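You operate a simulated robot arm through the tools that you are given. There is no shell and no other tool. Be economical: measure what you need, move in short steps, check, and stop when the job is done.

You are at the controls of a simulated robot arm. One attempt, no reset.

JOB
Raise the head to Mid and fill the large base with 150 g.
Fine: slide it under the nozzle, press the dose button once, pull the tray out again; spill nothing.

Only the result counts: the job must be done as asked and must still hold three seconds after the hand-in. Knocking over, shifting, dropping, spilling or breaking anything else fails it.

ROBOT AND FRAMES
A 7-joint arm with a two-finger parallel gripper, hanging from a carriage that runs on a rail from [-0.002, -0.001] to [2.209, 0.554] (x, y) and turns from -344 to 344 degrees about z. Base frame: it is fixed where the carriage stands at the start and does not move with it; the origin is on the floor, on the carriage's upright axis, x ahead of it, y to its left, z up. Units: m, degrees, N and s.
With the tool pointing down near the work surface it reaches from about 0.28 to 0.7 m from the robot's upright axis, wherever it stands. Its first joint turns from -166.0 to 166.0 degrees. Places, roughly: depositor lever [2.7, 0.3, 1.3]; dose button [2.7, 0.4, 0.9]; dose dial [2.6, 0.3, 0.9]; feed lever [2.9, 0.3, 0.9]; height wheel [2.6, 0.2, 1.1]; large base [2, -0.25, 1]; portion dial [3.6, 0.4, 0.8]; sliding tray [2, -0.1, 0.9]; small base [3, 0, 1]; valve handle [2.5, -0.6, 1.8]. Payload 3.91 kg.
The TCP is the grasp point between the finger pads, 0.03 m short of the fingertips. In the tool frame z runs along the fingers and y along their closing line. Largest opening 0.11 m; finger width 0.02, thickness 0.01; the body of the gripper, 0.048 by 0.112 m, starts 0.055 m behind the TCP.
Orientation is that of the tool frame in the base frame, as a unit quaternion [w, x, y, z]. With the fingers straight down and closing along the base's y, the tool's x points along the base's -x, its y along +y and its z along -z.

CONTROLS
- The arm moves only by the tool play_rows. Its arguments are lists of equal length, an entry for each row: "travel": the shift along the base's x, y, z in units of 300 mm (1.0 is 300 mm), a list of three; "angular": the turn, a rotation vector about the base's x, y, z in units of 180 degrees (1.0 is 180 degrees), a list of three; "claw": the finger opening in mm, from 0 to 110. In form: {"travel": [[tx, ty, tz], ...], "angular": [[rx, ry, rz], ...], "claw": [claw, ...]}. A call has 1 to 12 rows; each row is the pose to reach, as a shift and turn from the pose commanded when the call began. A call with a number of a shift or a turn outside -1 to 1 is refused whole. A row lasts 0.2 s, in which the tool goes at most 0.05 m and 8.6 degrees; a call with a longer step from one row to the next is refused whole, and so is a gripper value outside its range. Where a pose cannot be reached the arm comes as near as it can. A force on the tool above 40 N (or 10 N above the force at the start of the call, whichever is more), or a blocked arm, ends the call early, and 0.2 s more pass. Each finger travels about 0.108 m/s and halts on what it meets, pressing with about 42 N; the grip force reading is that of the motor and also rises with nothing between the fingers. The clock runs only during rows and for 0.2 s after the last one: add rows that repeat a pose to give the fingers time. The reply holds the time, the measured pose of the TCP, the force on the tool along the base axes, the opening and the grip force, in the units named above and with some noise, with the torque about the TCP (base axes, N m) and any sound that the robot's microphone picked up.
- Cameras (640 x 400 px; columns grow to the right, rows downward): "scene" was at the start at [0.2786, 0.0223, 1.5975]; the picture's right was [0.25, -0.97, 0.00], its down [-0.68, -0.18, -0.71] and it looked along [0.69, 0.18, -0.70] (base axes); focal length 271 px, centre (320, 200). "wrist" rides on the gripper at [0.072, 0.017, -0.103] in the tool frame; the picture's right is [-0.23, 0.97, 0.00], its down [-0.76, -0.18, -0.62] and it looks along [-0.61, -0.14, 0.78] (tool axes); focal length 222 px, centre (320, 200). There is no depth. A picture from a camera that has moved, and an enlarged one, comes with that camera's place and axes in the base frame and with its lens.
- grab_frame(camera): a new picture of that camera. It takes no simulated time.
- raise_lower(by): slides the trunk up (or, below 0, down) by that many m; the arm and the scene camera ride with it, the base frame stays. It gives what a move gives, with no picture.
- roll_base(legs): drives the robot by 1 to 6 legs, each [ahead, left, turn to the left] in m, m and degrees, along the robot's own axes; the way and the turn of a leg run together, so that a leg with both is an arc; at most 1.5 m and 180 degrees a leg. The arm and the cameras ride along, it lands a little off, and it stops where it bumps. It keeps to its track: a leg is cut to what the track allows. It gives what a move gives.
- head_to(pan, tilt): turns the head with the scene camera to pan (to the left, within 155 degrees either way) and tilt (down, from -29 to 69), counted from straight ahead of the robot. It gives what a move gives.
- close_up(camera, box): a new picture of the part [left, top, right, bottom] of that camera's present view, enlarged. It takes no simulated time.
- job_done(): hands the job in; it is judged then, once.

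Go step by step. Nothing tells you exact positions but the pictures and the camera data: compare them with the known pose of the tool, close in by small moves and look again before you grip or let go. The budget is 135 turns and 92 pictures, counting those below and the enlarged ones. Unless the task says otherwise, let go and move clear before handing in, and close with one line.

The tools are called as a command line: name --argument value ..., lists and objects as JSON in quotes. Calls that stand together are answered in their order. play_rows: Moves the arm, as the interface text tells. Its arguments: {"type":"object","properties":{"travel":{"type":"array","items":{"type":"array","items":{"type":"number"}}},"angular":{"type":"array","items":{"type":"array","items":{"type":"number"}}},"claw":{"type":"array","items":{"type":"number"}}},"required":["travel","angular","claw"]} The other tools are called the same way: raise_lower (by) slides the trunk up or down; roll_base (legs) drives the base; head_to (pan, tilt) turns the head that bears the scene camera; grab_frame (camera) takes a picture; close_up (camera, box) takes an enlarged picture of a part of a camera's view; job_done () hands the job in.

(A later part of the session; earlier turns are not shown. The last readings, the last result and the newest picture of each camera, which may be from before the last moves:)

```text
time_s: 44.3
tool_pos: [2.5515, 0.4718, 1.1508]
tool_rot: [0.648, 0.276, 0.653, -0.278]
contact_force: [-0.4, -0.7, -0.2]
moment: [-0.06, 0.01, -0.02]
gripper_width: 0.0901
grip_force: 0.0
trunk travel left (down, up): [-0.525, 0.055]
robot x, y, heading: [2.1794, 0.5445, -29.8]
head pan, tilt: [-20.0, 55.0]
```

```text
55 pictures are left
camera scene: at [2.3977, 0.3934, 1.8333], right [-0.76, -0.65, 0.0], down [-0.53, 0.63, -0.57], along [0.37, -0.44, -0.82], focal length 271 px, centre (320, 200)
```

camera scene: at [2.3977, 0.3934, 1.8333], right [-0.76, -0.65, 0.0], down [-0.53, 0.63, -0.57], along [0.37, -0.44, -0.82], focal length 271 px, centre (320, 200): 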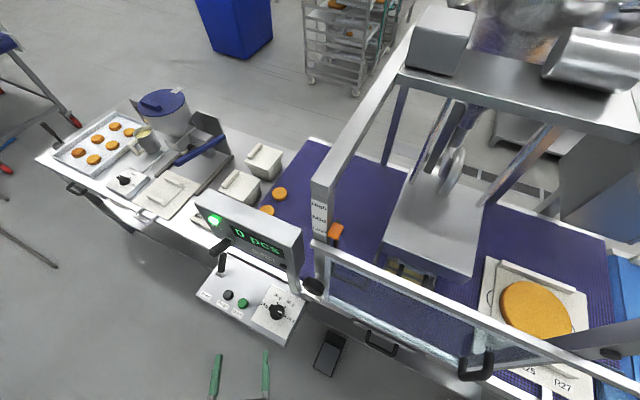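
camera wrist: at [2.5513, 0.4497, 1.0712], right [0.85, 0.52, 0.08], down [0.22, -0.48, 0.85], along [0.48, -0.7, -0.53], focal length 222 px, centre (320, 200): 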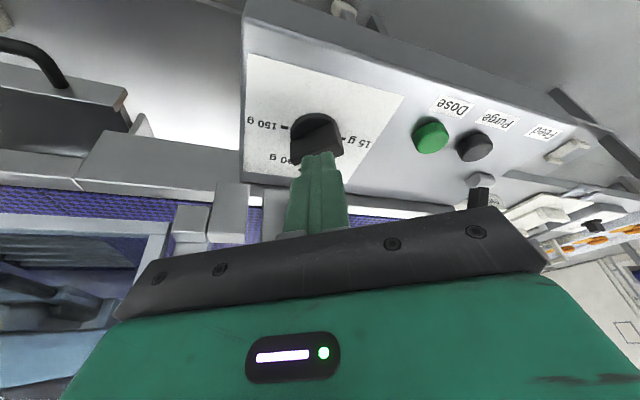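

The hand is horizontal. I'll back the carriage about 0.19 m along the rail for comfortable reach, then yaw the tool to face the wheel squarely and roll it.

roll_base --legs '[[-0.14, -0.135, 0]]'

play_rows --travel '[[0.08, 0, 0], [0.17, 0, -0.02], [0.27, 0, -0.03], [0.37, 0, -0.05], [0.42, 0, -0.06]]' --angular '[[0, 0, -0.034], [0, 0, -0.067], [0, 0, -0.1], [0, 0, -0.134], [0, 0, -0.167]]' --claw '[90, 90, 90, 90, 90]'

play_rows --travel '[[0, 0, 0], [0, 0, 0], [0, 0, 0], [0, 0, 0], [0, 0, 0], [0, 0, 0], [0, 0, 0], [0, 0, 0], [0, 0, 0], [0, 0, 0], [0, 0, 0]]' --angular '[[-0.011, 0.0441, 0], [-0.0221, 0.0882, 0], [-0.0331, 0.1323, 0], [-0.0442, 0.1764, 0], [-0.0552, 0.2205, 0], [-0.0663, 0.2645, 0], [-0.0773, 0.3086, 0], [-0.0884, 0.3527, 0], [-0.0994, 0.3968, 0], [-0.1105, 0.4409, 0], [-0.1215, 0.485, 0]]' --claw '[90, 90, 90, 90, 90, 90, 90, 90, 90, 90, 90]'

grab_frame --camera "wrist"

grab_frame --camera "scene"

```text
time_s: 45.8
tool_pos: [2.3627, 0.4248, 1.1531]
tool_rot: [0.648, 0.277, 0.653, -0.278]
contact_force: [0.4, -0.2, -0.6]
moment: [0.01, 0.0, 0.0]
gripper_width: 0.0902
grip_force: 0.1
trunk travel left (down, up): [-0.525, 0.055]
robot x, y, heading: [1.988, 0.5031, -30.0]
head pan, tilt: [-20.0, 55.0]
```

```text
time_s: 47.0
tool_pos: [2.4891, 0.4245, 1.1329]
tool_rot: [0.553, 0.437, 0.559, -0.437]
contact_force: [-0.8, -0.5, -0.4]
moment: [-0.04, -0.01, 0.03]
gripper_width: 0.0899
grip_force: 0.1
trunk travel left (down, up): [-0.525, 0.055]
robot x, y, heading: [1.9933, 0.4974, -30.1]
head pan, tilt: [-20.0, 55.0]
```

```text
time_s: 49.4
tool_pos: [2.4895, 0.4235, 1.1345]
tool_rot: [-0.082, 0.087, -0.7, 0.704]
contact_force: [-0.6, 0.5, 0.2]
moment: [-0.02, 0.01, -0.01]
gripper_width: 0.0901
grip_force: 0.1
trunk travel left (down, up): [-0.525, 0.055]
robot x, y, heading: [1.9877, 0.5017, -30.0]
head pan, tilt: [-20.0, 55.0]
```

```text
54 pictures are left
camera wrist: at [2.3938, 0.5087, 1.1172], right [0.22, 0.05, -0.98], down [0.59, 0.79, 0.17], along [0.78, -0.62, 0.14], focal length 222 px, centre (320, 200)
```

wrist: 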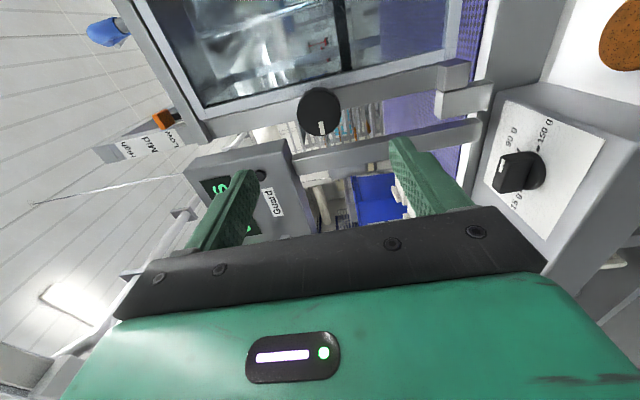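

```text
53 pictures are left
camera scene: at [2.2093, 0.346, 1.8332], right [-0.76, -0.64, 0.0], down [-0.53, 0.63, -0.57], along [0.37, -0.44, -0.82], focal length 271 px, centre (320, 200)
```

scene: 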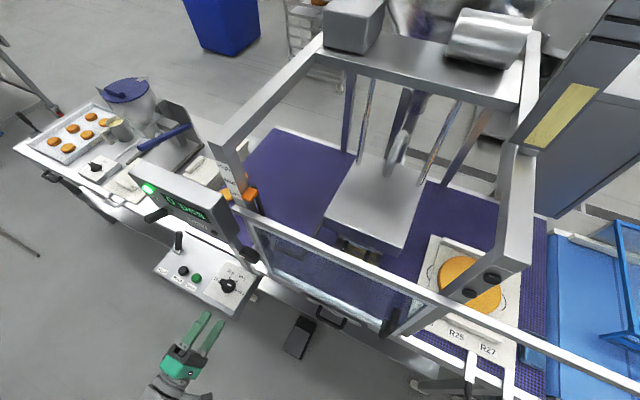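

The wheel's ray agrees with (2.551, 0.236, 1.137). Its diameter is about 57 mm, and the display post is 7 cm to its right. I'll approach to about 8 cm in front and look again.

play_rows --travel '[[0.05, -0.12, 0.003], [0.1, -0.25, 0.006], [0.14, -0.367, 0.008]]' --angular '[[0, 0, 0], [0, 0, 0], [0, 0, 0]]' --claw '[80, 80, 80]'

grab_frame --camera "wrist"

```text
time_s: 50.2
tool_pos: [2.5324, 0.3137, 1.1364]
tool_rot: [-0.084, 0.086, -0.7, 0.704]
contact_force: [-0.7, 0.7, -0.1]
moment: [0.01, 0.01, 0.02]
gripper_width: 0.08
grip_force: 0.1
trunk travel left (down, up): [-0.525, 0.055]
robot x, y, heading: [1.993, 0.4986, -30.2]
head pan, tilt: [-20.0, 55.0]
```

```text
52 pictures are left
camera wrist: at [2.4365, 0.3996, 1.1199], right [0.22, 0.05, -0.97], down [0.59, 0.79, 0.17], along [0.78, -0.61, 0.14], focal length 222 px, centre (320, 200)
```

wrist: 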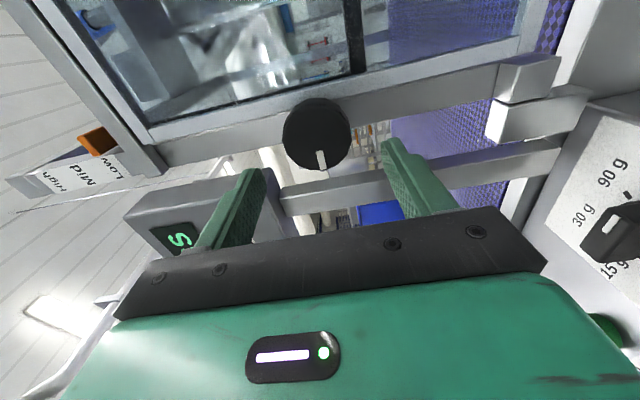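

The gripper is aligned with the wheel axis. I'll advance 6.5 cm and close on the wheel.

play_rows --travel '[[0.02, -0.08, 0.004], [0.04, -0.16, 0.006], [0.053, -0.21, 0.006], [0.053, -0.21, 0.006], [0.053, -0.21, 0.006], [0.053, -0.21, 0.006]]' --angular '[[0, 0, 0], [0, 0, 0], [0, 0, 0], [0, 0, 0], [0, 0, 0], [0, 0, 0]]' --claw '[80, 80, 80, 60, 40, 40]'

grab_frame --camera "wrist"

```text
time_s: 51.6
tool_pos: [2.5471, 0.2503, 1.14]
tool_rot: [-0.083, 0.085, -0.7, 0.705]
contact_force: [-7.4, 2.4, 16.6]
moment: [-0.37, -0.17, -0.18]
gripper_width: 0.0576
grip_force: 45.1
trunk travel left (down, up): [-0.525, 0.055]
robot x, y, heading: [1.9864, 0.5033, -29.8]
head pan, tilt: [-20.0, 55.0]
```

```text
51 pictures are left
camera wrist: at [2.4519, 0.3351, 1.1224], right [0.22, 0.05, -0.97], down [0.59, 0.79, 0.17], along [0.77, -0.62, 0.14], focal length 222 px, centre (320, 200)
```

wrist: 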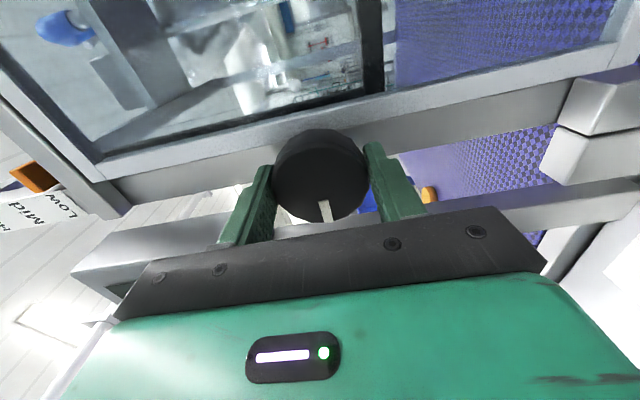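

The wheel is gripped (57.6 mm). I'll turn it clockwise by 60° and watch the head pointer.

play_rows --travel '[[0, 0, 0.006], [0, 0, 0.006], [0, 0, 0.006], [0, 0, 0.006], [0, 0, 0.006], [0, 0, 0.006], [0, 0, 0.006], [0, 0, 0.006], [0, 0, 0.006]]' --angular '[[0, 0, 0], [0.0101, -0.0404, 0], [0.0202, -0.0808, 0], [0.0304, -0.1212, 0], [0.0405, -0.1617, 0], [0.0506, -0.2021, 0], [0.0607, -0.2425, 0], [0.0709, -0.2829, 0], [0.081, -0.3233, 0]]' --claw '[40, 40, 40, 40, 40, 40, 40, 40, 40]'

close_up --camera "scene" --box '[130, 120, 330, 320]'

grab_frame --camera "wrist"

```text
time_s: 53.8
tool_pos: [2.5481, 0.2508, 1.1396]
tool_rot: [0.422, 0.277, 0.653, -0.564]
contact_force: [10.0, -6.1, -9.5]
moment: [-0.36, -0.01, 0.47]
gripper_width: 0.0575
grip_force: 45.4
trunk travel left (down, up): [-0.525, 0.055]
robot x, y, heading: [1.9916, 0.5013, -29.8]
head pan, tilt: [-20.0, 55.0]
stopped in row 9: the force on the tool passed its limit at 41 N (the readings are from after the stop); the commanded pose is now the measured one
```

```text
2.00 times, centred on (230, 220) of scene
camera zoom: at [2.2099, 0.3458, 1.8339], right [-0.76, -0.64, 0.0], down [-0.53, 0.63, -0.57], along [0.37, -0.44, -0.82], focal length 542 px, centre (500, 160)
```

zoom: 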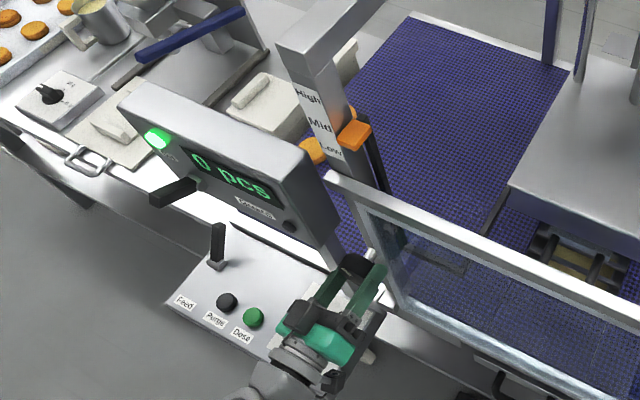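

```text
49 pictures are left
camera wrist: at [2.5013, 0.3478, 1.0685], right [0.93, 0.23, -0.29], down [0.07, 0.65, 0.75], along [0.36, -0.72, 0.59], focal length 222 px, centre (320, 200)
```

wrist: 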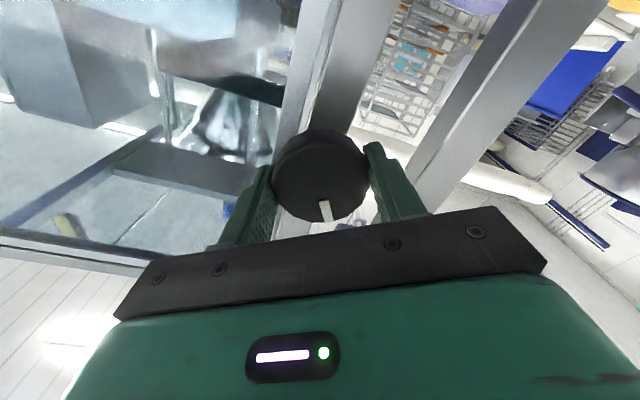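

The pointer rose with clockwise turning. I'll zoom in to measure how far it has moved.

close_up --camera "scene" --box '[200, 140, 280, 220]'

```text
5.00 times, centred on (240, 180) of scene
camera zoom: at [2.2099, 0.3458, 1.8339], right [-0.76, -0.64, 0.0], down [-0.53, 0.63, -0.57], along [0.37, -0.44, -0.82], focal length 1354 px, centre (720, 300)
```

zoom: 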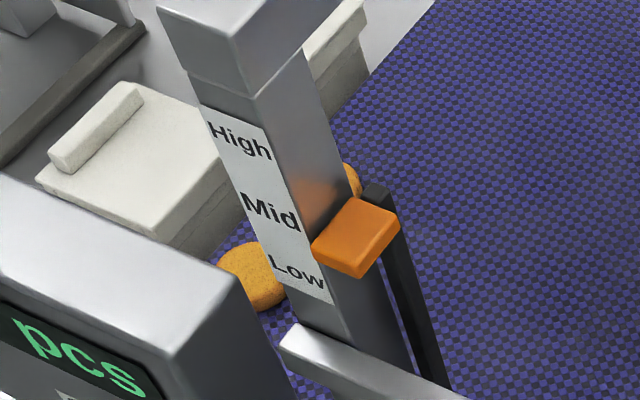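

60° lifted it about 60% of the way from Low to Mid. I'll turn a further 30° and look.

play_rows --travel '[[0, 0, 0], [0, 0, 0], [0, 0, 0], [0, 0, 0], [0, 0, 0]]' --angular '[[0.0101, -0.0404, 0], [0.0202, -0.0808, 0], [0.0304, -0.1212, 0], [0.0405, -0.1617, 0], [0.0405, -0.1617, 0]]' --claw '[40, 40, 40, 40, 40]'

close_up --camera "scene" --box '[200, 140, 280, 220]'

```text
time_s: 55.0
tool_pos: [2.5475, 0.2502, 1.1392]
tool_rot: [0.555, 0.437, 0.56, -0.434]
contact_force: [19.8, -8.7, -20.1]
moment: [0.41, 0.17, 0.54]
gripper_width: 0.0578
grip_force: 44.5
trunk travel left (down, up): [-0.525, 0.055]
robot x, y, heading: [1.9915, 0.4952, -30.1]
head pan, tilt: [-20.0, 55.0]
```

```text
5.00 times, centred on (240, 180) of scene
camera zoom: at [2.2101, 0.3458, 1.8334], right [-0.76, -0.64, 0.0], down [-0.53, 0.63, -0.57], along [0.37, -0.44, -0.82], focal length 1354 px, centre (720, 300)
```

zoom: 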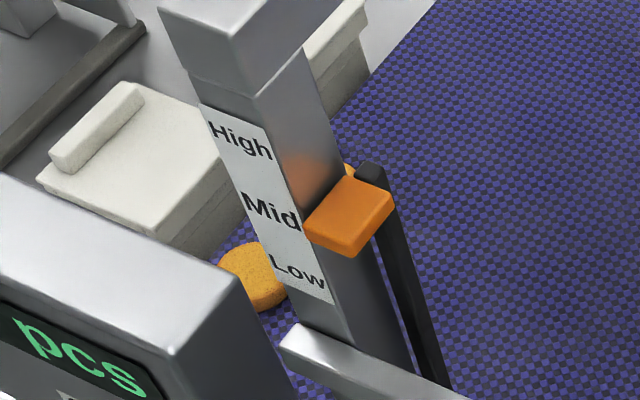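

90° of wheel moved the pointer exactly one label spacing, so the head is at Mid. I'll release and retreat straight back.

play_rows --travel '[[0, 0, 0], [0, 0, 0], [-0.04, 0.16, 0], [-0.08, 0.32, 0], [-0.12, 0.48, 0], [-0.16, 0.62, 0]]' --angular '[[0, 0, 0], [0, 0, 0], [0, 0, 0], [0, 0, 0], [0, 0, 0], [0, 0, 0]]' --claw '[80, 80, 80, 80, 80, 80]'

close_up --camera "scene" --box '[200, 140, 280, 220]'

grab_frame --camera "wrist"

```text
time_s: 56.4
tool_pos: [2.4992, 0.4358, 1.1394]
tool_rot: [0.553, 0.437, 0.56, -0.435]
contact_force: [0.2, 0.1, 0.7]
moment: [-0.01, -0.06, 0.0]
gripper_width: 0.0802
grip_force: 0.0
trunk travel left (down, up): [-0.525, 0.055]
robot x, y, heading: [1.989, 0.4979, -30.0]
head pan, tilt: [-20.0, 55.0]
```

```text
5.00 times, centred on (240, 180) of scene
camera zoom: at [2.2095, 0.3458, 1.8333], right [-0.76, -0.64, 0.0], down [-0.53, 0.63, -0.57], along [0.37, -0.44, -0.82], focal length 1354 px, centre (720, 300)
```

zoom: 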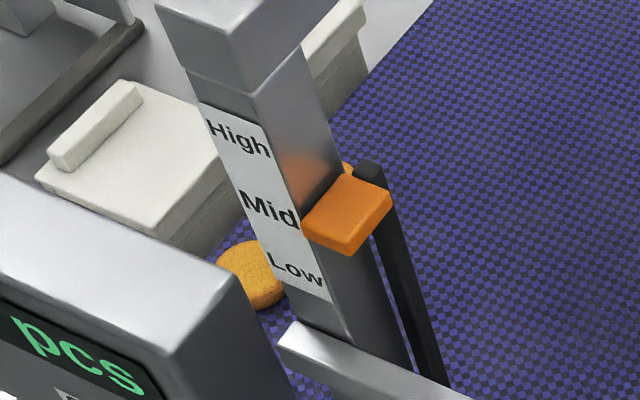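

```text
45 pictures are left
camera wrist: at [2.4903, 0.5429, 1.068], right [0.95, 0.23, 0.22], down [-0.32, 0.56, 0.77], along [0.05, -0.8, 0.6], focal length 222 px, centre (320, 200)
```

wrist: 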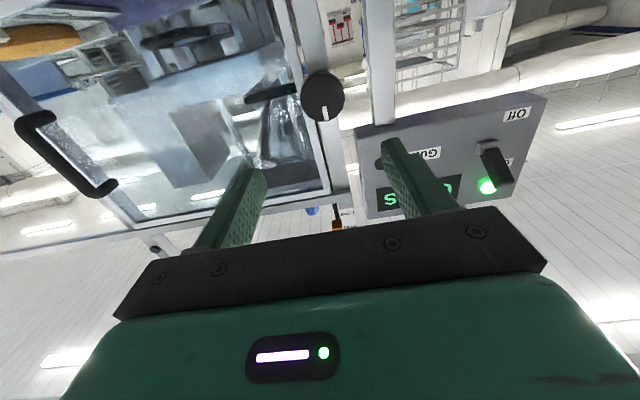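

The pointer is at Mid. Now the tray: I'll drive back along the rail to about x = 1.75 and turn the hand to point down with its camera toward the tray handle.

roll_base --legs '[[-0.173, -0.167, 0]]'

play_rows --travel '[[0, 0.03, 0.05], [0, 0.06, 0.1], [0, 0.1, 0.15], [0, 0.1, 0.2], [0, 0.1, 0.25], [0, 0.1, 0.3], [0, 0.1, 0.35], [0, 0.1, 0.4], [0, 0.1, 0.4], [0, 0.1, 0.4], [0, 0.1, 0.4]]' --angular '[[0.0441, 0.011, 0], [0.0882, 0.0221, 0], [0.1323, 0.0331, 0], [0.1764, 0.0442, 0], [0.2205, 0.0552, 0], [0.2645, 0.0663, 0], [0.3086, 0.0773, 0], [0.3527, 0.0884, 0], [0.3968, 0.0994, 0], [0.4409, 0.1105, 0], [0.485, 0.1215, 0]]' --claw '[80, 80, 80, 80, 80, 80, 80, 80, 80, 80, 80]'

play_rows --travel '[[-0.1, 0, 0], [-0.2, 0, 0], [-0.3, 0, 0], [-0.4, 0, 0], [-0.5, 0, 0], [-0.6, 0, 0], [-0.7, 0, 0], [-0.8, 0, 0], [-0.8, 0, 0], [-0.8, 0, 0], [-0.8, 0, 0]]' --angular '[[0, 0, 0.0455], [0, 0, 0.0909], [0, 0, 0.1364], [0, 0, 0.1818], [0, 0, 0.2273], [0, 0, 0.2727], [0, 0, 0.3182], [0, 0, 0.3636], [0, 0, 0.4091], [0, 0, 0.4545], [0, 0, 0.5]]' --claw '[80, 80, 80, 80, 80, 80, 80, 80, 80, 80, 80]'

grab_frame --camera "wrist"

```text
time_s: 58.2
tool_pos: [2.2652, 0.3778, 1.1394]
tool_rot: [0.554, 0.437, 0.559, -0.435]
contact_force: [0.5, 0.6, -0.3]
moment: [-0.01, -0.02, -0.04]
gripper_width: 0.0798
grip_force: 0.1
trunk travel left (down, up): [-0.525, 0.055]
robot x, y, heading: [1.7587, 0.445, -29.9]
head pan, tilt: [-20.0, 55.0]
```

```text
time_s: 60.6
tool_pos: [2.2665, 0.4093, 1.2589]
tool_rot: [-0.004, 0.613, 0.79, 0.003]
contact_force: [-0.3, 0.0, -0.2]
moment: [0.01, -0.02, 0.02]
gripper_width: 0.0801
grip_force: 0.1
trunk travel left (down, up): [-0.525, 0.055]
robot x, y, heading: [1.7543, 0.4393, -30.0]
head pan, tilt: [-20.0, 55.0]
```

```text
time_s: 63.0
tool_pos: [2.0257, 0.4083, 1.2588]
tool_rot: [-0.005, -0.124, 0.992, 0.0]
contact_force: [0.1, 0.2, -0.2]
moment: [0.02, -0.03, -0.02]
gripper_width: 0.0799
grip_force: 0.0
trunk travel left (down, up): [-0.525, 0.055]
robot x, y, heading: [1.7553, 0.4364, -29.7]
head pan, tilt: [-20.0, 55.0]
```

```text
44 pictures are left
camera wrist: at [1.9526, 0.4088, 1.3637], right [-0.02, 1.0, 0.0], down [0.79, 0.02, 0.62], along [0.62, 0.01, -0.79], focal length 222 px, centre (320, 200)
```

wrist: 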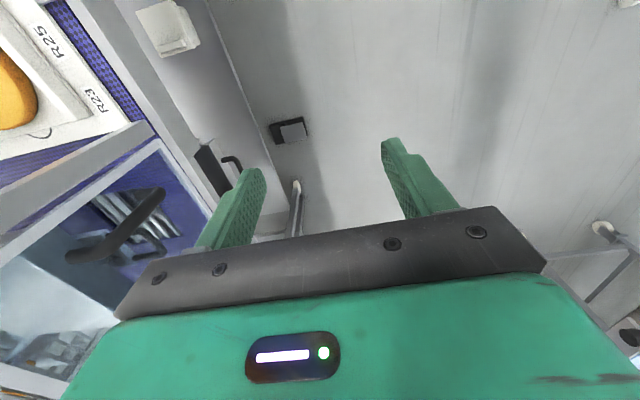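

I'll look at the tray handle and post with the scene camera from here.

head_to --pan -45 --tilt 55

grab_frame --camera "scene"

```text
time_s: 63.9
tool_pos: [2.026, 0.4089, 1.2584]
tool_rot: [-0.004, -0.124, 0.992, -0.002]
contact_force: [-0.1, 0.1, 0.6]
moment: [0.0, 0.03, 0.01]
gripper_width: 0.0797
grip_force: 0.0
trunk travel left (down, up): [-0.525, 0.055]
robot x, y, heading: [1.7545, 0.4432, -30.0]
head pan, tilt: [-45.0, 55.0]
```

```text
43 pictures are left
camera scene: at [1.9489, 0.2731, 1.8332], right [-0.97, -0.26, 0.0], down [-0.21, 0.79, -0.57], along [0.15, -0.55, -0.82], focal length 271 px, centre (320, 200)
```

scene: 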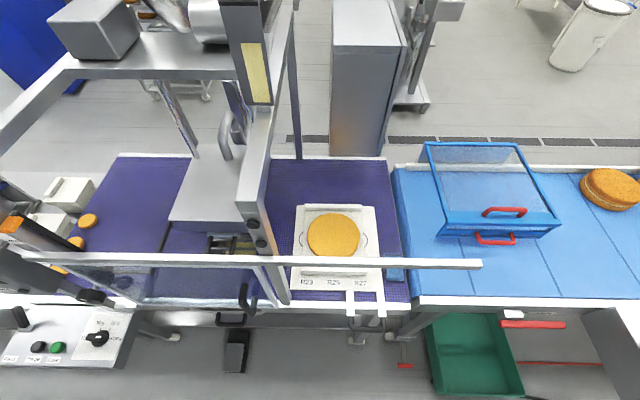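

I'll zoom in on the tray, handle, post and rail.

close_up --camera "scene" --box '[200, 190, 440, 340]'

```text
2.67 times, centred on (320, 265) of scene
camera zoom: at [1.9489, 0.2731, 1.8332], right [-0.97, -0.26, 0.0], down [-0.21, 0.79, -0.57], along [0.15, -0.55, -0.82], focal length 722 px, centre (320, 27)
```

zoom: 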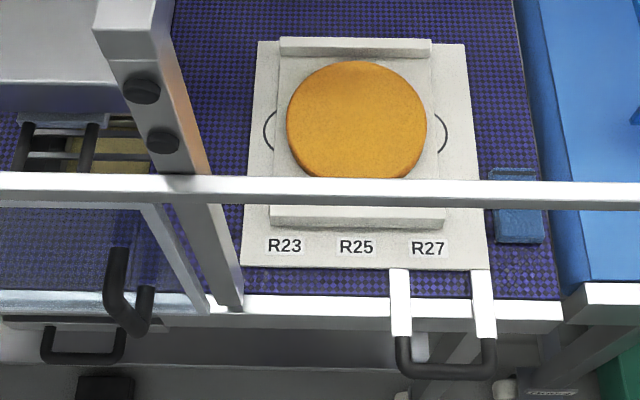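

The handle's left arm appears to have only 0.18 m before the post, so I need to see whether it passes under the guard frame. I'll back up a bit and take a low side view with the wrist camera.

roll_base --legs '[[-0.18, -0.174, 0]]'

play_rows --travel '[[-0.03, -0.05, -0.12], [-0.06, -0.1, -0.24], [-0.09, -0.15, -0.36], [-0.12, -0.2, -0.48], [-0.15, -0.25, -0.6], [-0.18, -0.3, -0.72], [-0.2, -0.33, -0.82]]' --angular '[[0, 0, 0], [0, 0, 0], [0, 0, 0], [0, 0, 0], [0, 0, 0], [0, 0, 0], [0, 0, 0]]' --claw '[80, 80, 80, 80, 80, 80, 80]'

grab_frame --camera "wrist"

```text
time_s: 65.7
tool_pos: [1.7834, 0.3471, 1.2602]
tool_rot: [-0.004, -0.123, 0.992, -0.002]
contact_force: [0.6, 0.1, -0.1]
moment: [0.01, -0.04, 0.0]
gripper_width: 0.08
grip_force: 0.0
trunk travel left (down, up): [-0.525, 0.055]
robot x, y, heading: [1.5134, 0.3786, -29.9]
head pan, tilt: [-45.0, 55.0]
```

```text
time_s: 67.3
tool_pos: [1.7232, 0.2471, 1.0129]
tool_rot: [-0.004, -0.124, 0.992, -0.002]
contact_force: [0.0, 0.6, 0.2]
moment: [0.0, -0.01, 0.01]
gripper_width: 0.0801
grip_force: 0.1
trunk travel left (down, up): [-0.525, 0.055]
robot x, y, heading: [1.5145, 0.3792, -29.9]
head pan, tilt: [-45.0, 55.0]
```

```text
41 pictures are left
camera wrist: at [1.6488, 0.2479, 1.1175], right [-0.02, 1.0, 0.0], down [0.79, 0.02, 0.62], along [0.62, 0.01, -0.79], focal length 222 px, centre (320, 200)
```

wrist: 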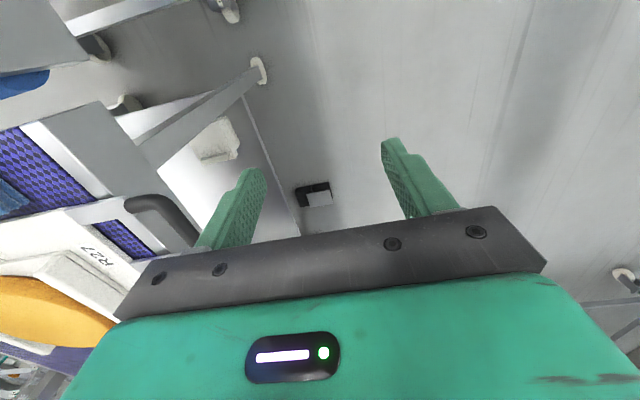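

The hand blocks that view. I'll lift the arm and lower the trunk so the scene camera sees the handle and post at a flatter angle.

play_rows --travel '[[0, 0.05, 0.14], [0, 0.1, 0.28], [0, 0.15, 0.42], [0, 0.2, 0.56], [0, 0.25, 0.7], [0, 0.3, 0.84], [0, 0.35, 0.98]]' --angular '[[0, 0, 0], [0, 0, 0], [0, 0, 0], [0, 0, 0], [0, 0, 0], [0, 0, 0], [0, 0, 0]]' --claw '[80, 80, 80, 80, 80, 80, 80]'

raise_lower --by -0.4

head_to --pan 7 --tilt 40

grab_frame --camera "scene"

```text
time_s: 68.9
tool_pos: [1.7617, 0.3481, 1.2923]
tool_rot: [-0.005, -0.123, 0.992, -0.002]
contact_force: [-0.6, -0.1, 1.0]
moment: [0.03, 0.02, 0.02]
gripper_width: 0.0798
grip_force: 0.0
out of reach, approached as far as the arm can: row 6, 7
trunk travel left (down, up): [-0.525, 0.055]
robot x, y, heading: [1.5172, 0.3804, -30.0]
head pan, tilt: [-45.0, 55.0]
```

```text
time_s: 72.7
tool_pos: [1.7606, 0.3481, 0.8902]
tool_rot: [-0.005, -0.123, 0.992, -0.001]
contact_force: [0.5, -0.5, 0.3]
moment: [0.01, 0.02, 0.0]
gripper_width: 0.0801
grip_force: 0.1
trunk travel left (down, up): [-0.125, 0.455]
robot x, y, heading: [1.513, 0.3805, -29.9]
head pan, tilt: [-45.0, 55.0]
```

```text
time_s: 74.0
tool_pos: [1.7612, 0.3477, 0.8918]
tool_rot: [-0.004, -0.123, 0.992, -0.001]
contact_force: [-1.0, 0.1, 0.0]
moment: [0.01, 0.05, -0.01]
gripper_width: 0.08
grip_force: 0.1
trunk travel left (down, up): [-0.125, 0.455]
robot x, y, heading: [1.5148, 0.3819, -29.9]
head pan, tilt: [7.0, 40.0]
```

```text
40 pictures are left
camera scene: at [1.7648, 0.2482, 1.4539], right [-0.39, -0.92, 0.0], down [-0.59, 0.25, -0.77], along [0.71, -0.3, -0.64], focal length 271 px, centre (320, 200)
```

scene: 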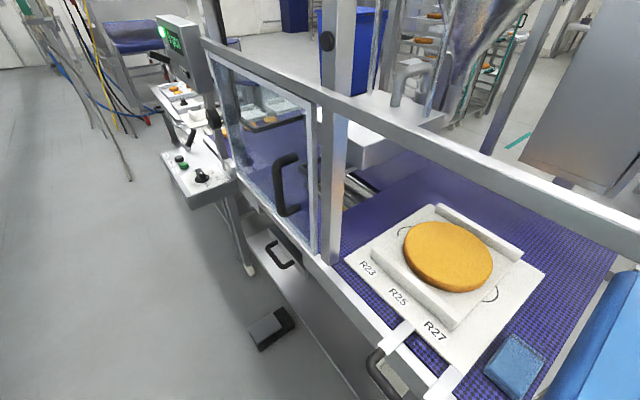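

close_up --camera "scene" --box '[220, 120, 460, 270]'

close_up --camera "scene" --box '[280, 210, 540, 400]'

```text
2.67 times, centred on (340, 195) of scene
camera zoom: at [1.7648, 0.2482, 1.4539], right [-0.39, -0.92, 0.0], down [-0.59, 0.25, -0.77], along [0.71, -0.3, -0.64], focal length 722 px, centre (267, 213)
```

zoom: 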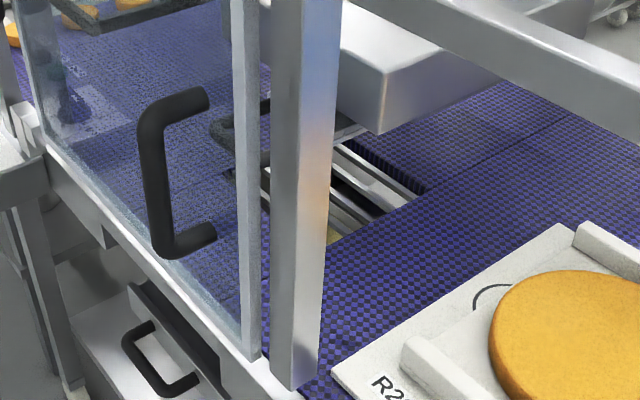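

```text
2.11 times, centred on (410, 305) of scene
camera zoom: at [1.7648, 0.2482, 1.4539], right [-0.39, -0.92, 0.0], down [-0.59, 0.25, -0.77], along [0.71, -0.3, -0.64], focal length 570 px, centre (130, -21)
```

zoom: 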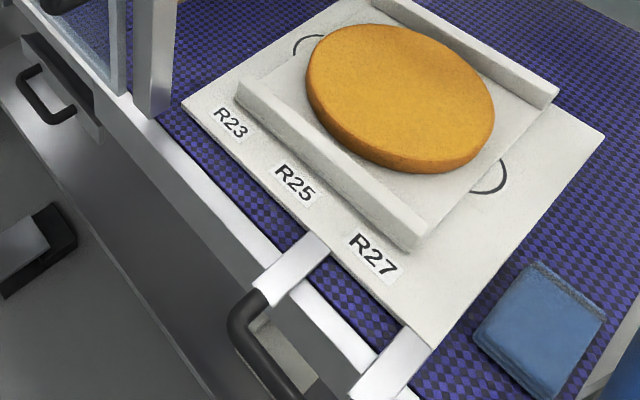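

I need to see underneath the head and the post's foot. I'll raise the trunk a little and use the wrist camera, tilted to look almost level along the belt.

raise_lower --by 0.25

play_rows --travel '[[0.05, -0.08, -0.03], [0.1, -0.16, -0.1], [0.16, -0.25, -0.17], [0.22, -0.34, -0.25], [0.28, -0.43, -0.32], [0.33, -0.5, -0.37], [0.37, -0.56, -0.4]]' --angular '[[0.01, -0.04, 0], [0.02, -0.08, 0], [0.03, -0.12, 0], [0.04, -0.16, 0], [0.05, -0.2, 0], [0.06, -0.24, 0], [0.0675, -0.2694, 0]]' --claw '[80, 80, 80, 80, 80, 80, 80]'

grab_frame --camera "wrist"

```text
time_s: 76.5
tool_pos: [1.7618, 0.3486, 1.1412]
tool_rot: [-0.004, -0.123, 0.992, -0.002]
contact_force: [-0.5, -0.2, 0.2]
moment: [-0.04, 0.02, -0.03]
gripper_width: 0.0801
grip_force: 0.1
trunk travel left (down, up): [-0.375, 0.205]
robot x, y, heading: [1.5137, 0.3806, -30.1]
head pan, tilt: [7.0, 40.0]
```

```text
time_s: 78.1
tool_pos: [1.8742, 0.1789, 1.0189]
tool_rot: [0.415, -0.112, 0.901, 0.051]
contact_force: [0.0, -0.2, 1.1]
moment: [0.03, 0.0, 0.01]
gripper_width: 0.0797
grip_force: 0.1
trunk travel left (down, up): [-0.375, 0.205]
robot x, y, heading: [1.5141, 0.379, -29.9]
head pan, tilt: [7.0, 40.0]
```

```text
37 pictures are left
camera wrist: at [1.7472, 0.1672, 1.0317], right [-0.09, 0.98, 0.17], down [0.06, -0.17, 0.98], along [0.99, 0.1, -0.05], focal length 222 px, centre (320, 200)
```

wrist: 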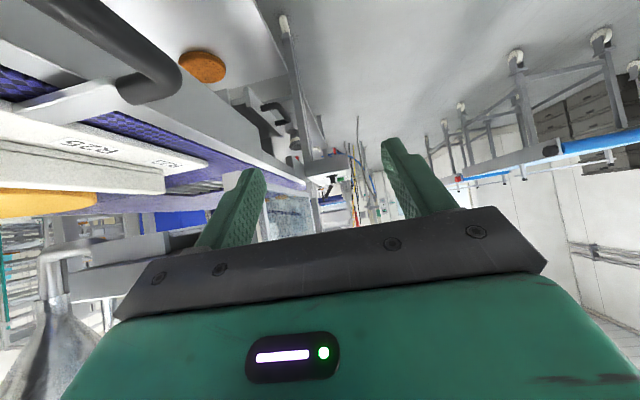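

I'll zoom in on the area where the post meets the rim.

close_up --camera "wrist" --box '[120, 120, 320, 245]'

```text
3.20 times, centred on (220, 182) of wrist
camera zoom: at [1.7472, 0.1672, 1.0317], right [-0.09, 0.98, 0.17], down [0.06, -0.17, 0.98], along [0.99, 0.1, -0.05], focal length 711 px, centre (640, 256)
```

zoom: 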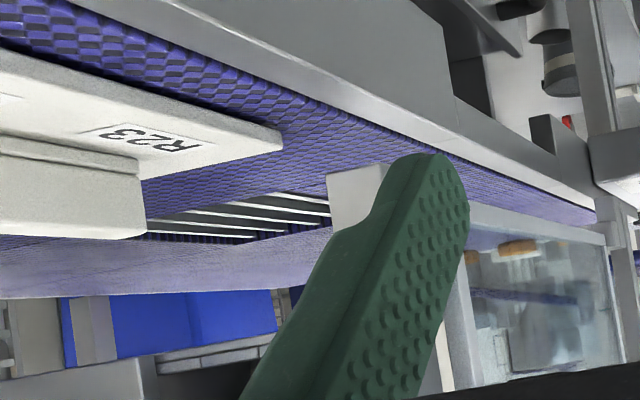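

The post and door clearly float about 3 cm above the rim, so the handle arms pass underneath. The bar is near (1.85, 0.085, 0.91). I'll level the tool and lean it outward to grip the bar from the front, clear of the door.

play_rows --travel '[[-0.04, 0.06, 0.05], [-0.08, 0.12, 0.1], [-0.12, 0.18, 0.15], [-0.16, 0.24, 0.2], [-0.2, 0.28, 0.25], [-0.22, 0.3, 0.27]]' --angular '[[-0.0113, 0.045, 0], [-0.0225, 0.09, 0], [-0.0338, 0.135, 0], [-0.045, 0.18, 0], [-0.056, 0.2245, 0], [-0.0675, 0.2694, 0]]' --claw '[80, 80, 80, 80, 80, 80]'

play_rows --travel '[[0, 0, 0], [0, 0, 0], [0, 0, 0], [0, 0, 0], [0, 0, -0.05], [0, 0, -0.1], [0, 0, -0.15], [0, 0, -0.2]]' --angular '[[-0.0404, -0.0101, 0], [-0.0808, -0.0202, 0], [-0.1212, -0.0304, 0], [-0.1617, -0.0405, 0], [-0.2021, -0.0506, 0], [-0.2425, -0.0607, 0], [-0.2829, -0.0709, 0], [-0.3233, -0.081, 0]]' --claw '[80, 80, 80, 80, 80, 80, 80, 80]'

grab_frame --camera "wrist"

```text
time_s: 79.5
tool_pos: [1.8059, 0.2703, 1.1028]
tool_rot: [-0.005, -0.124, 0.992, -0.001]
contact_force: [-0.6, -0.3, 0.6]
moment: [-0.03, 0.02, 0.0]
gripper_width: 0.0799
grip_force: 0.1
trunk travel left (down, up): [-0.375, 0.205]
robot x, y, heading: [1.5144, 0.3783, -29.7]
head pan, tilt: [7.0, 40.0]
```

```text
time_s: 81.3
tool_pos: [1.805, 0.2696, 1.0426]
tool_rot: [0.057, -0.104, 0.859, -0.498]
contact_force: [0.6, -0.3, 0.2]
moment: [-0.05, -0.02, -0.03]
gripper_width: 0.0798
grip_force: 0.1
trunk travel left (down, up): [-0.375, 0.205]
robot x, y, heading: [1.5167, 0.3786, -29.8]
head pan, tilt: [7.0, 40.0]
```

```text
35 pictures are left
camera wrist: at [1.7126, 0.3494, 1.0793], right [0.1, 0.52, -0.85], down [0.64, 0.62, 0.46], along [0.77, -0.58, -0.27], focal length 222 px, centre (320, 200)
```

wrist: 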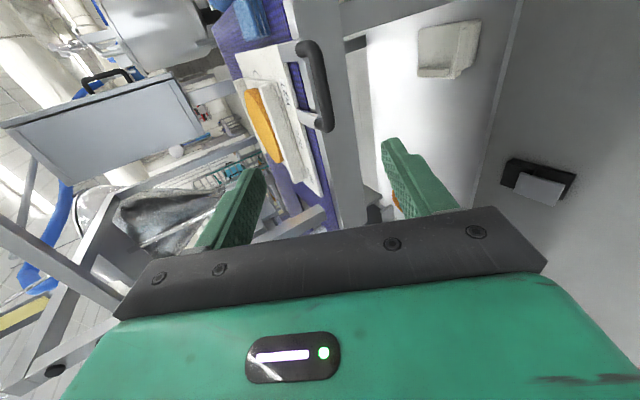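

The handle is clearly visible; its bar runs from (1.795, 0.075) to (1.895, 0.094) at z ≈ 0.935. I'll approach to 8 cm and re-measure.

play_rows --travel '[[0.025, -0.13, -0.08], [0.05, -0.26, -0.16], [0.077, -0.4, -0.243]]' --angular '[[0, 0, 0], [0, 0, 0], [0, 0, 0]]' --claw '[70, 60, 60]'

grab_frame --camera "wrist"

```text
time_s: 82.1
tool_pos: [1.8311, 0.151, 0.9683]
tool_rot: [0.057, -0.105, 0.86, -0.496]
contact_force: [0.1, 0.8, -0.4]
moment: [0.0, -0.01, 0.03]
gripper_width: 0.0598
grip_force: 0.1
trunk travel left (down, up): [-0.375, 0.205]
robot x, y, heading: [1.5182, 0.3815, -29.9]
head pan, tilt: [7.0, 40.0]
```

```text
34 pictures are left
camera wrist: at [1.7367, 0.2308, 1.0057], right [0.1, 0.53, -0.84], down [0.64, 0.62, 0.46], along [0.76, -0.58, -0.27], focal length 222 px, centre (320, 200)
```

wrist: 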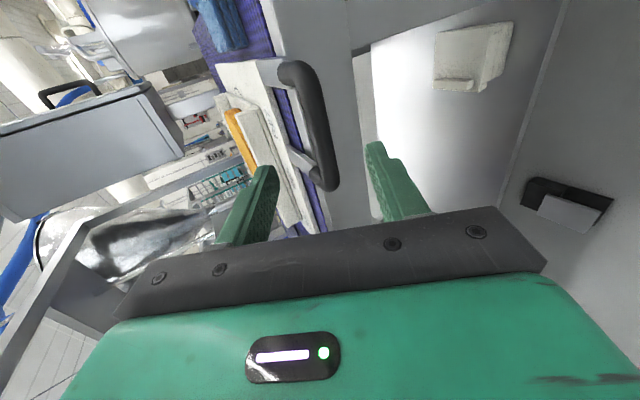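

Triangulation puts the bar centre at (1.846, 0.082, 0.934), on the gripper's axis. I'll advance and close on it.

play_rows --travel '[[0.02, -0.08, -0.04], [0.04, -0.15, -0.075], [0.053, -0.21, -0.105], [0.053, -0.21, -0.105], [0.053, -0.21, -0.105], [0.053, -0.21, -0.105]]' --angular '[[0, 0, 0], [0, 0, 0], [0, 0, 0], [0, 0, 0], [0, 0, 0], [0, 0, 0]]' --claw '[60, 60, 60, 40, 20, 5]'

grab_frame --camera "wrist"

```text
time_s: 83.5
tool_pos: [1.8433, 0.09, 0.933]
tool_rot: [0.057, -0.104, 0.861, -0.495]
contact_force: [2.1, 5.1, -33.9]
moment: [0.13, -0.35, -0.05]
gripper_width: 0.0202
grip_force: 15.3
trunk travel left (down, up): [-0.375, 0.205]
robot x, y, heading: [1.5117, 0.3807, -29.7]
head pan, tilt: [7.0, 40.0]
```

```text
33 pictures are left
camera wrist: at [1.7508, 0.1705, 0.9718], right [0.1, 0.53, -0.84], down [0.64, 0.62, 0.46], along [0.76, -0.58, -0.28], focal length 222 px, centre (320, 200)
```

wrist: 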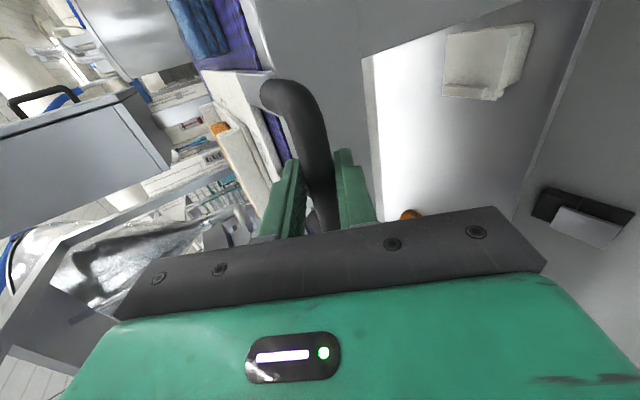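

The handle is held, but the hand is pulling up about 34 N, so I'll lower it a few millimetres to relax.

play_rows --travel '[[0, 0, -0.008], [0, 0, -0.016], [0, 0, -0.016]]' --angular '[[0, 0, 0], [0, 0, 0], [0, 0, 0]]' --claw '[5, 5, 5]'

```text
time_s: 84.3
tool_pos: [1.8452, 0.0923, 0.9319]
tool_rot: [0.058, -0.104, 0.86, -0.496]
contact_force: [-9.7, 26.2, 9.6]
moment: [0.21, -0.28, -1.31]
gripper_width: 0.0178
grip_force: 44.8
trunk travel left (down, up): [-0.375, 0.205]
robot x, y, heading: [1.5145, 0.3825, -29.7]
head pan, tilt: [7.0, 40.0]
```

Now nearly relaxed in z. I'll ease outward slightly and start sliding the tray along the belt direction in slow steps.

play_rows --travel '[[-0.003, 0.012, 0], [0.029, 0.02, 0], [0.062, 0.028, 0], [0.094, 0.036, 0], [0.126, 0.044, 0], [0.159, 0.053, 0], [0.191, 0.061, 0], [0.223, 0.069, 0], [0.256, 0.077, 0]]' --angular '[[0, 0, 0], [0, 0, 0], [0, 0, 0], [0, 0, 0], [0, 0, 0], [0, 0, 0], [0, 0, 0], [0, 0, 0], [0, 0, 0]]' --claw '[5, 5, 5, 5, 5, 5, 5, 5, 5]'

grab_frame --camera "scene"

```text
time_s: 86.3
tool_pos: [1.9236, 0.1114, 0.9327]
tool_rot: [0.057, -0.105, 0.859, -0.497]
contact_force: [-0.5, 7.3, 15.0]
moment: [0.21, -0.41, -0.88]
gripper_width: 0.0179
grip_force: 45.3
trunk travel left (down, up): [-0.375, 0.205]
robot x, y, heading: [1.5152, 0.3817, -29.8]
head pan, tilt: [7.0, 40.0]
```

```text
32 pictures are left
camera scene: at [1.7652, 0.2487, 1.704], right [-0.39, -0.92, 0.0], down [-0.59, 0.25, -0.77], along [0.71, -0.3, -0.64], focal length 271 px, centre (320, 200)
```

scene: 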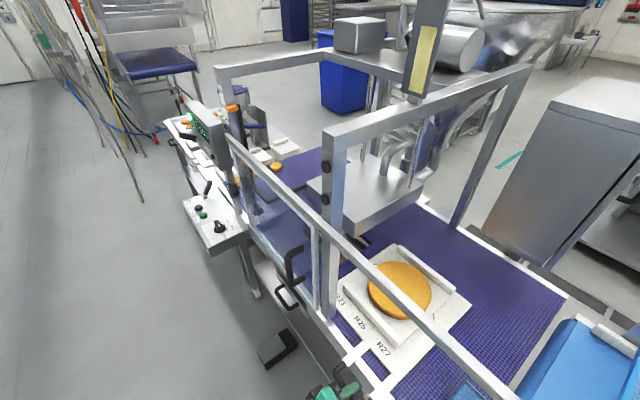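

The tray slides smoothly with the base riding on it. I'll continue another 0.16 m.

play_rows --travel '[[0.065, 0.016, 0], [0.129, 0.032, 0], [0.194, 0.048, 0], [0.259, 0.065, 0], [0.323, 0.081, 0], [0.388, 0.097, 0], [0.452, 0.114, 0], [0.517, 0.13, 0]]' --angular '[[0, 0, 0], [0, 0, 0], [0, 0, 0], [0, 0, 0], [0, 0, 0], [0, 0, 0], [0, 0, 0], [0, 0, 0]]' --claw '[5, 5, 5, 5, 5, 5, 5, 5]'

grab_frame --camera "scene"

```text
time_s: 88.1
tool_pos: [2.0786, 0.1497, 0.9333]
tool_rot: [0.057, -0.105, 0.86, -0.496]
contact_force: [-0.3, 5.3, 9.5]
moment: [0.49, -1.05, -0.12]
gripper_width: 0.0179
grip_force: 45.2
trunk travel left (down, up): [-0.375, 0.205]
robot x, y, heading: [1.5113, 0.3818, -30.0]
head pan, tilt: [7.0, 40.0]
```

```text
31 pictures are left
camera scene: at [1.7654, 0.2487, 1.7038], right [-0.39, -0.92, 0.0], down [-0.59, 0.25, -0.77], along [0.71, -0.3, -0.64], focal length 271 px, centre (320, 200)
```

scene: 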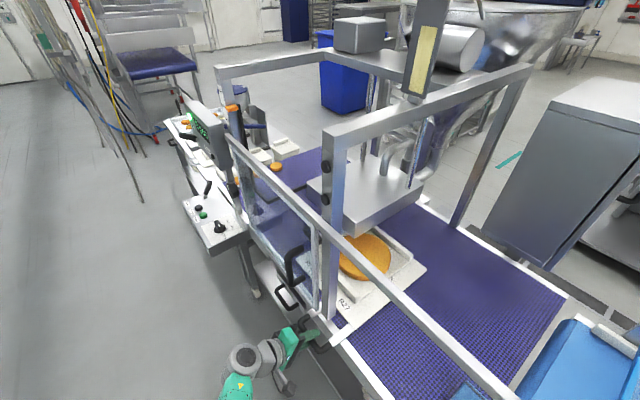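

It's heading under the head and the handle passes beneath the post. I'll continue another 0.12 m, watching for the end stop.

play_rows --travel '[[0.049, 0.012, 0], [0.097, 0.024, 0], [0.146, 0.037, 0], [0.194, 0.049, 0], [0.243, 0.061, 0], [0.291, 0.073, 0], [0.34, 0.085, 0], [0.388, 0.097, 0]]' --angular '[[0, 0, 0], [0, 0, 0], [0, 0, 0], [0, 0, 0], [0, 0, 0], [0, 0, 0], [0, 0, 0], [0, 0, 0]]' --claw '[5, 5, 5, 5, 5, 5, 5, 5]'

grab_frame --camera "scene"

```text
time_s: 89.6
tool_pos: [2.1205, 0.1598, 0.9326]
tool_rot: [0.051, -0.105, 0.864, -0.49]
contact_force: [0.5, -0.1, -13.2]
moment: [0.26, -0.78, -0.45]
gripper_width: 0.0181
grip_force: 44.8
out of reach, approached as far as the arm can: row 4, 5, 6, 7
trunk travel left (down, up): [-0.375, 0.205]
robot x, y, heading: [1.5154, 0.3782, -30.0]
head pan, tilt: [7.0, 40.0]
stopped in row 7: the force on the tool passed its limit at 56 N (the readings are from after the stop); the commanded pose is now the measured one
```

```text
30 pictures are left
camera scene: at [1.7644, 0.2484, 1.7038], right [-0.39, -0.92, 0.0], down [-0.59, 0.25, -0.77], along [0.7, -0.3, -0.64], focal length 271 px, centre (320, 200)
```

scene: 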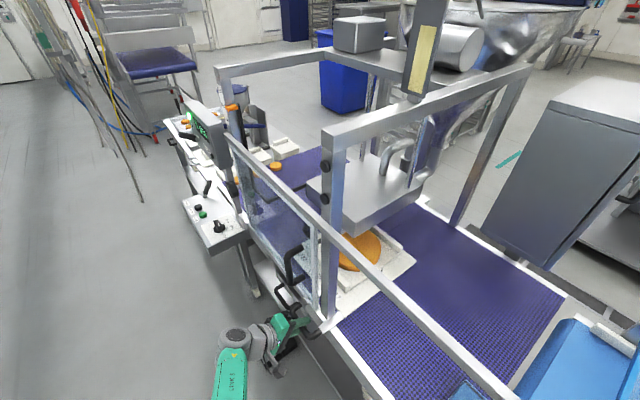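

The arm's reach ended at x = 2.12, with about 9 cm still to go. I'll let go, retreat, drive the carriage 0.2 m along the rail and regrip.

play_rows --travel '[[0, 0, 0], [0, 0, 0], [-0.025, 0.1, 0.06], [-0.05, 0.2, 0.12], [-0.07, 0.28, 0.167]]' --angular '[[0, 0, 0], [0, 0, 0], [0, 0, 0], [0, 0, 0], [0, 0, 0]]' --claw '[60, 60, 60, 60, 60]'

roll_base --legs '[[0.144, 0.139, 0]]'

play_rows --travel '[[-0.15, -0.037, 0], [-0.3, -0.075, 0], [-0.45, -0.112, 0], [-0.58, -0.145, 0]]' --angular '[[0, 0, 0], [0, 0, 0], [0, 0, 0], [0, 0, 0]]' --claw '[60, 60, 60, 60]'

grab_frame --camera "wrist"

```text
time_s: 90.8
tool_pos: [2.1002, 0.2433, 0.9858]
tool_rot: [0.052, -0.105, 0.862, -0.493]
contact_force: [-0.2, 0.3, 1.0]
moment: [0.0, 0.01, 0.04]
gripper_width: 0.0599
grip_force: 0.2
trunk travel left (down, up): [-0.375, 0.205]
robot x, y, heading: [1.5149, 0.3783, -29.9]
head pan, tilt: [7.0, 40.0]
```

```text
time_s: 92.4
tool_pos: [2.2936, 0.2913, 0.9851]
tool_rot: [0.052, -0.105, 0.862, -0.493]
contact_force: [0.1, -0.1, 0.0]
moment: [0.01, -0.01, 0.0]
gripper_width: 0.0599
grip_force: 0.1
trunk travel left (down, up): [-0.375, 0.205]
robot x, y, heading: [1.7047, 0.4261, -30.1]
head pan, tilt: [7.0, 40.0]
```

```text
time_s: 93.4
tool_pos: [2.1173, 0.2457, 0.9855]
tool_rot: [0.052, -0.105, 0.862, -0.493]
contact_force: [0.8, -0.7, 0.1]
moment: [-0.02, 0.0, -0.03]
gripper_width: 0.06
grip_force: 0.2
trunk travel left (down, up): [-0.375, 0.205]
robot x, y, heading: [1.7051, 0.4258, -30.0]
head pan, tilt: [7.0, 40.0]
```

```text
29 pictures are left
camera wrist: at [2.0248, 0.3263, 1.025], right [0.09, 0.53, -0.84], down [0.64, 0.61, 0.46], along [0.76, -0.58, -0.28], focal length 222 px, centre (320, 200)
```

wrist: 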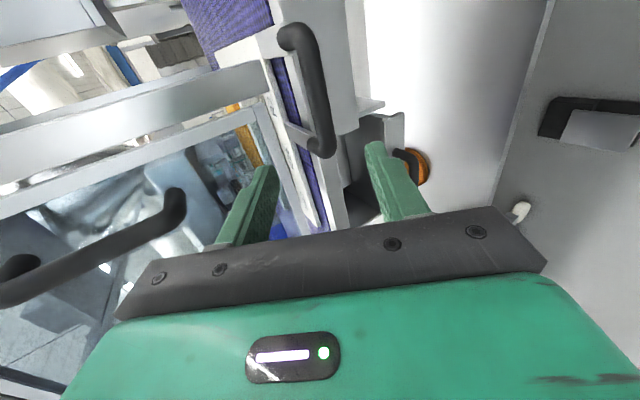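

The handle is right ahead. I'll regrip it.

play_rows --travel '[[0.0, -0.1, -0.06], [0.0, -0.2, -0.12], [0.01, -0.283, -0.177], [0.01, -0.283, -0.177], [0.01, -0.283, -0.177], [0.01, -0.283, -0.177]]' --angular '[[0, 0, 0], [0, 0, 0], [0, 0, 0], [0, 0, 0], [0, 0, 0], [0, 0, 0]]' --claw '[60, 60, 60, 30, 5, 5]'

```text
time_s: 94.8
tool_pos: [2.123, 0.1622, 0.934]
tool_rot: [0.054, -0.104, 0.862, -0.493]
contact_force: [-1.1, -0.5, 10.7]
moment: [0.18, -0.94, -0.46]
gripper_width: 0.0178
grip_force: 44.9
trunk travel left (down, up): [-0.375, 0.205]
robot x, y, heading: [1.7078, 0.4313, -30.1]
head pan, tilt: [7.0, 40.0]
```

Gripped again. I'll slide on 0.08 m in small steps.

play_rows --travel '[[0.039, 0.01, 0], [0.078, 0.019, 0], [0.116, 0.029, 0], [0.155, 0.039, 0], [0.194, 0.049, 0], [0.226, 0.057, 0], [0.259, 0.065, 0], [0.259, 0.065, 0]]' --angular '[[0, 0, 0], [0, 0, 0], [0, 0, 0], [0, 0, 0], [0, 0, 0], [0, 0, 0], [0, 0, 0], [0, 0, 0]]' --claw '[5, 5, 5, 5, 5, 5, 5, 5]'

head_to --pan -40 --tilt 45

grab_frame --camera "scene"

```text
time_s: 96.6
tool_pos: [2.2014, 0.1809, 0.9338]
tool_rot: [0.054, -0.106, 0.862, -0.493]
contact_force: [0.3, 1.4, 15.5]
moment: [0.08, -0.7, -0.6]
gripper_width: 0.0178
grip_force: 44.7
trunk travel left (down, up): [-0.375, 0.205]
robot x, y, heading: [1.7061, 0.4248, -30.0]
head pan, tilt: [7.0, 40.0]
```

```text
time_s: 97.7
tool_pos: [2.2012, 0.1818, 0.9346]
tool_rot: [0.053, -0.105, 0.862, -0.492]
contact_force: [0.5, 1.6, 14.8]
moment: [0.1, -1.07, 0.07]
gripper_width: 0.0175
grip_force: 45.0
trunk travel left (down, up): [-0.375, 0.205]
robot x, y, heading: [1.7103, 0.4291, -29.9]
head pan, tilt: [-40.0, 45.0]
```

```text
28 pictures are left
camera scene: at [1.9079, 0.2532, 1.697], right [-0.94, -0.34, 0.0], down [-0.24, 0.66, -0.71], along [0.24, -0.66, -0.71], focal length 271 px, centre (320, 200)
```

scene: 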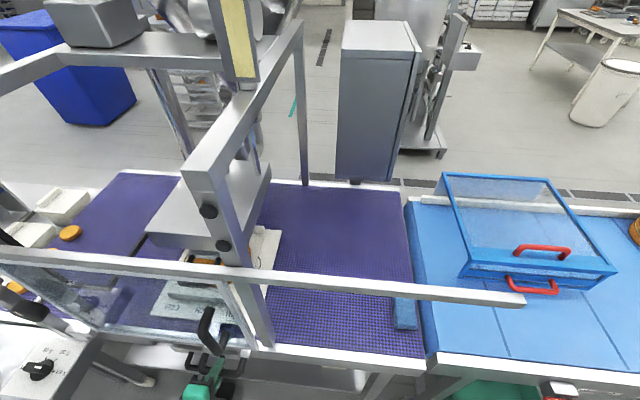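

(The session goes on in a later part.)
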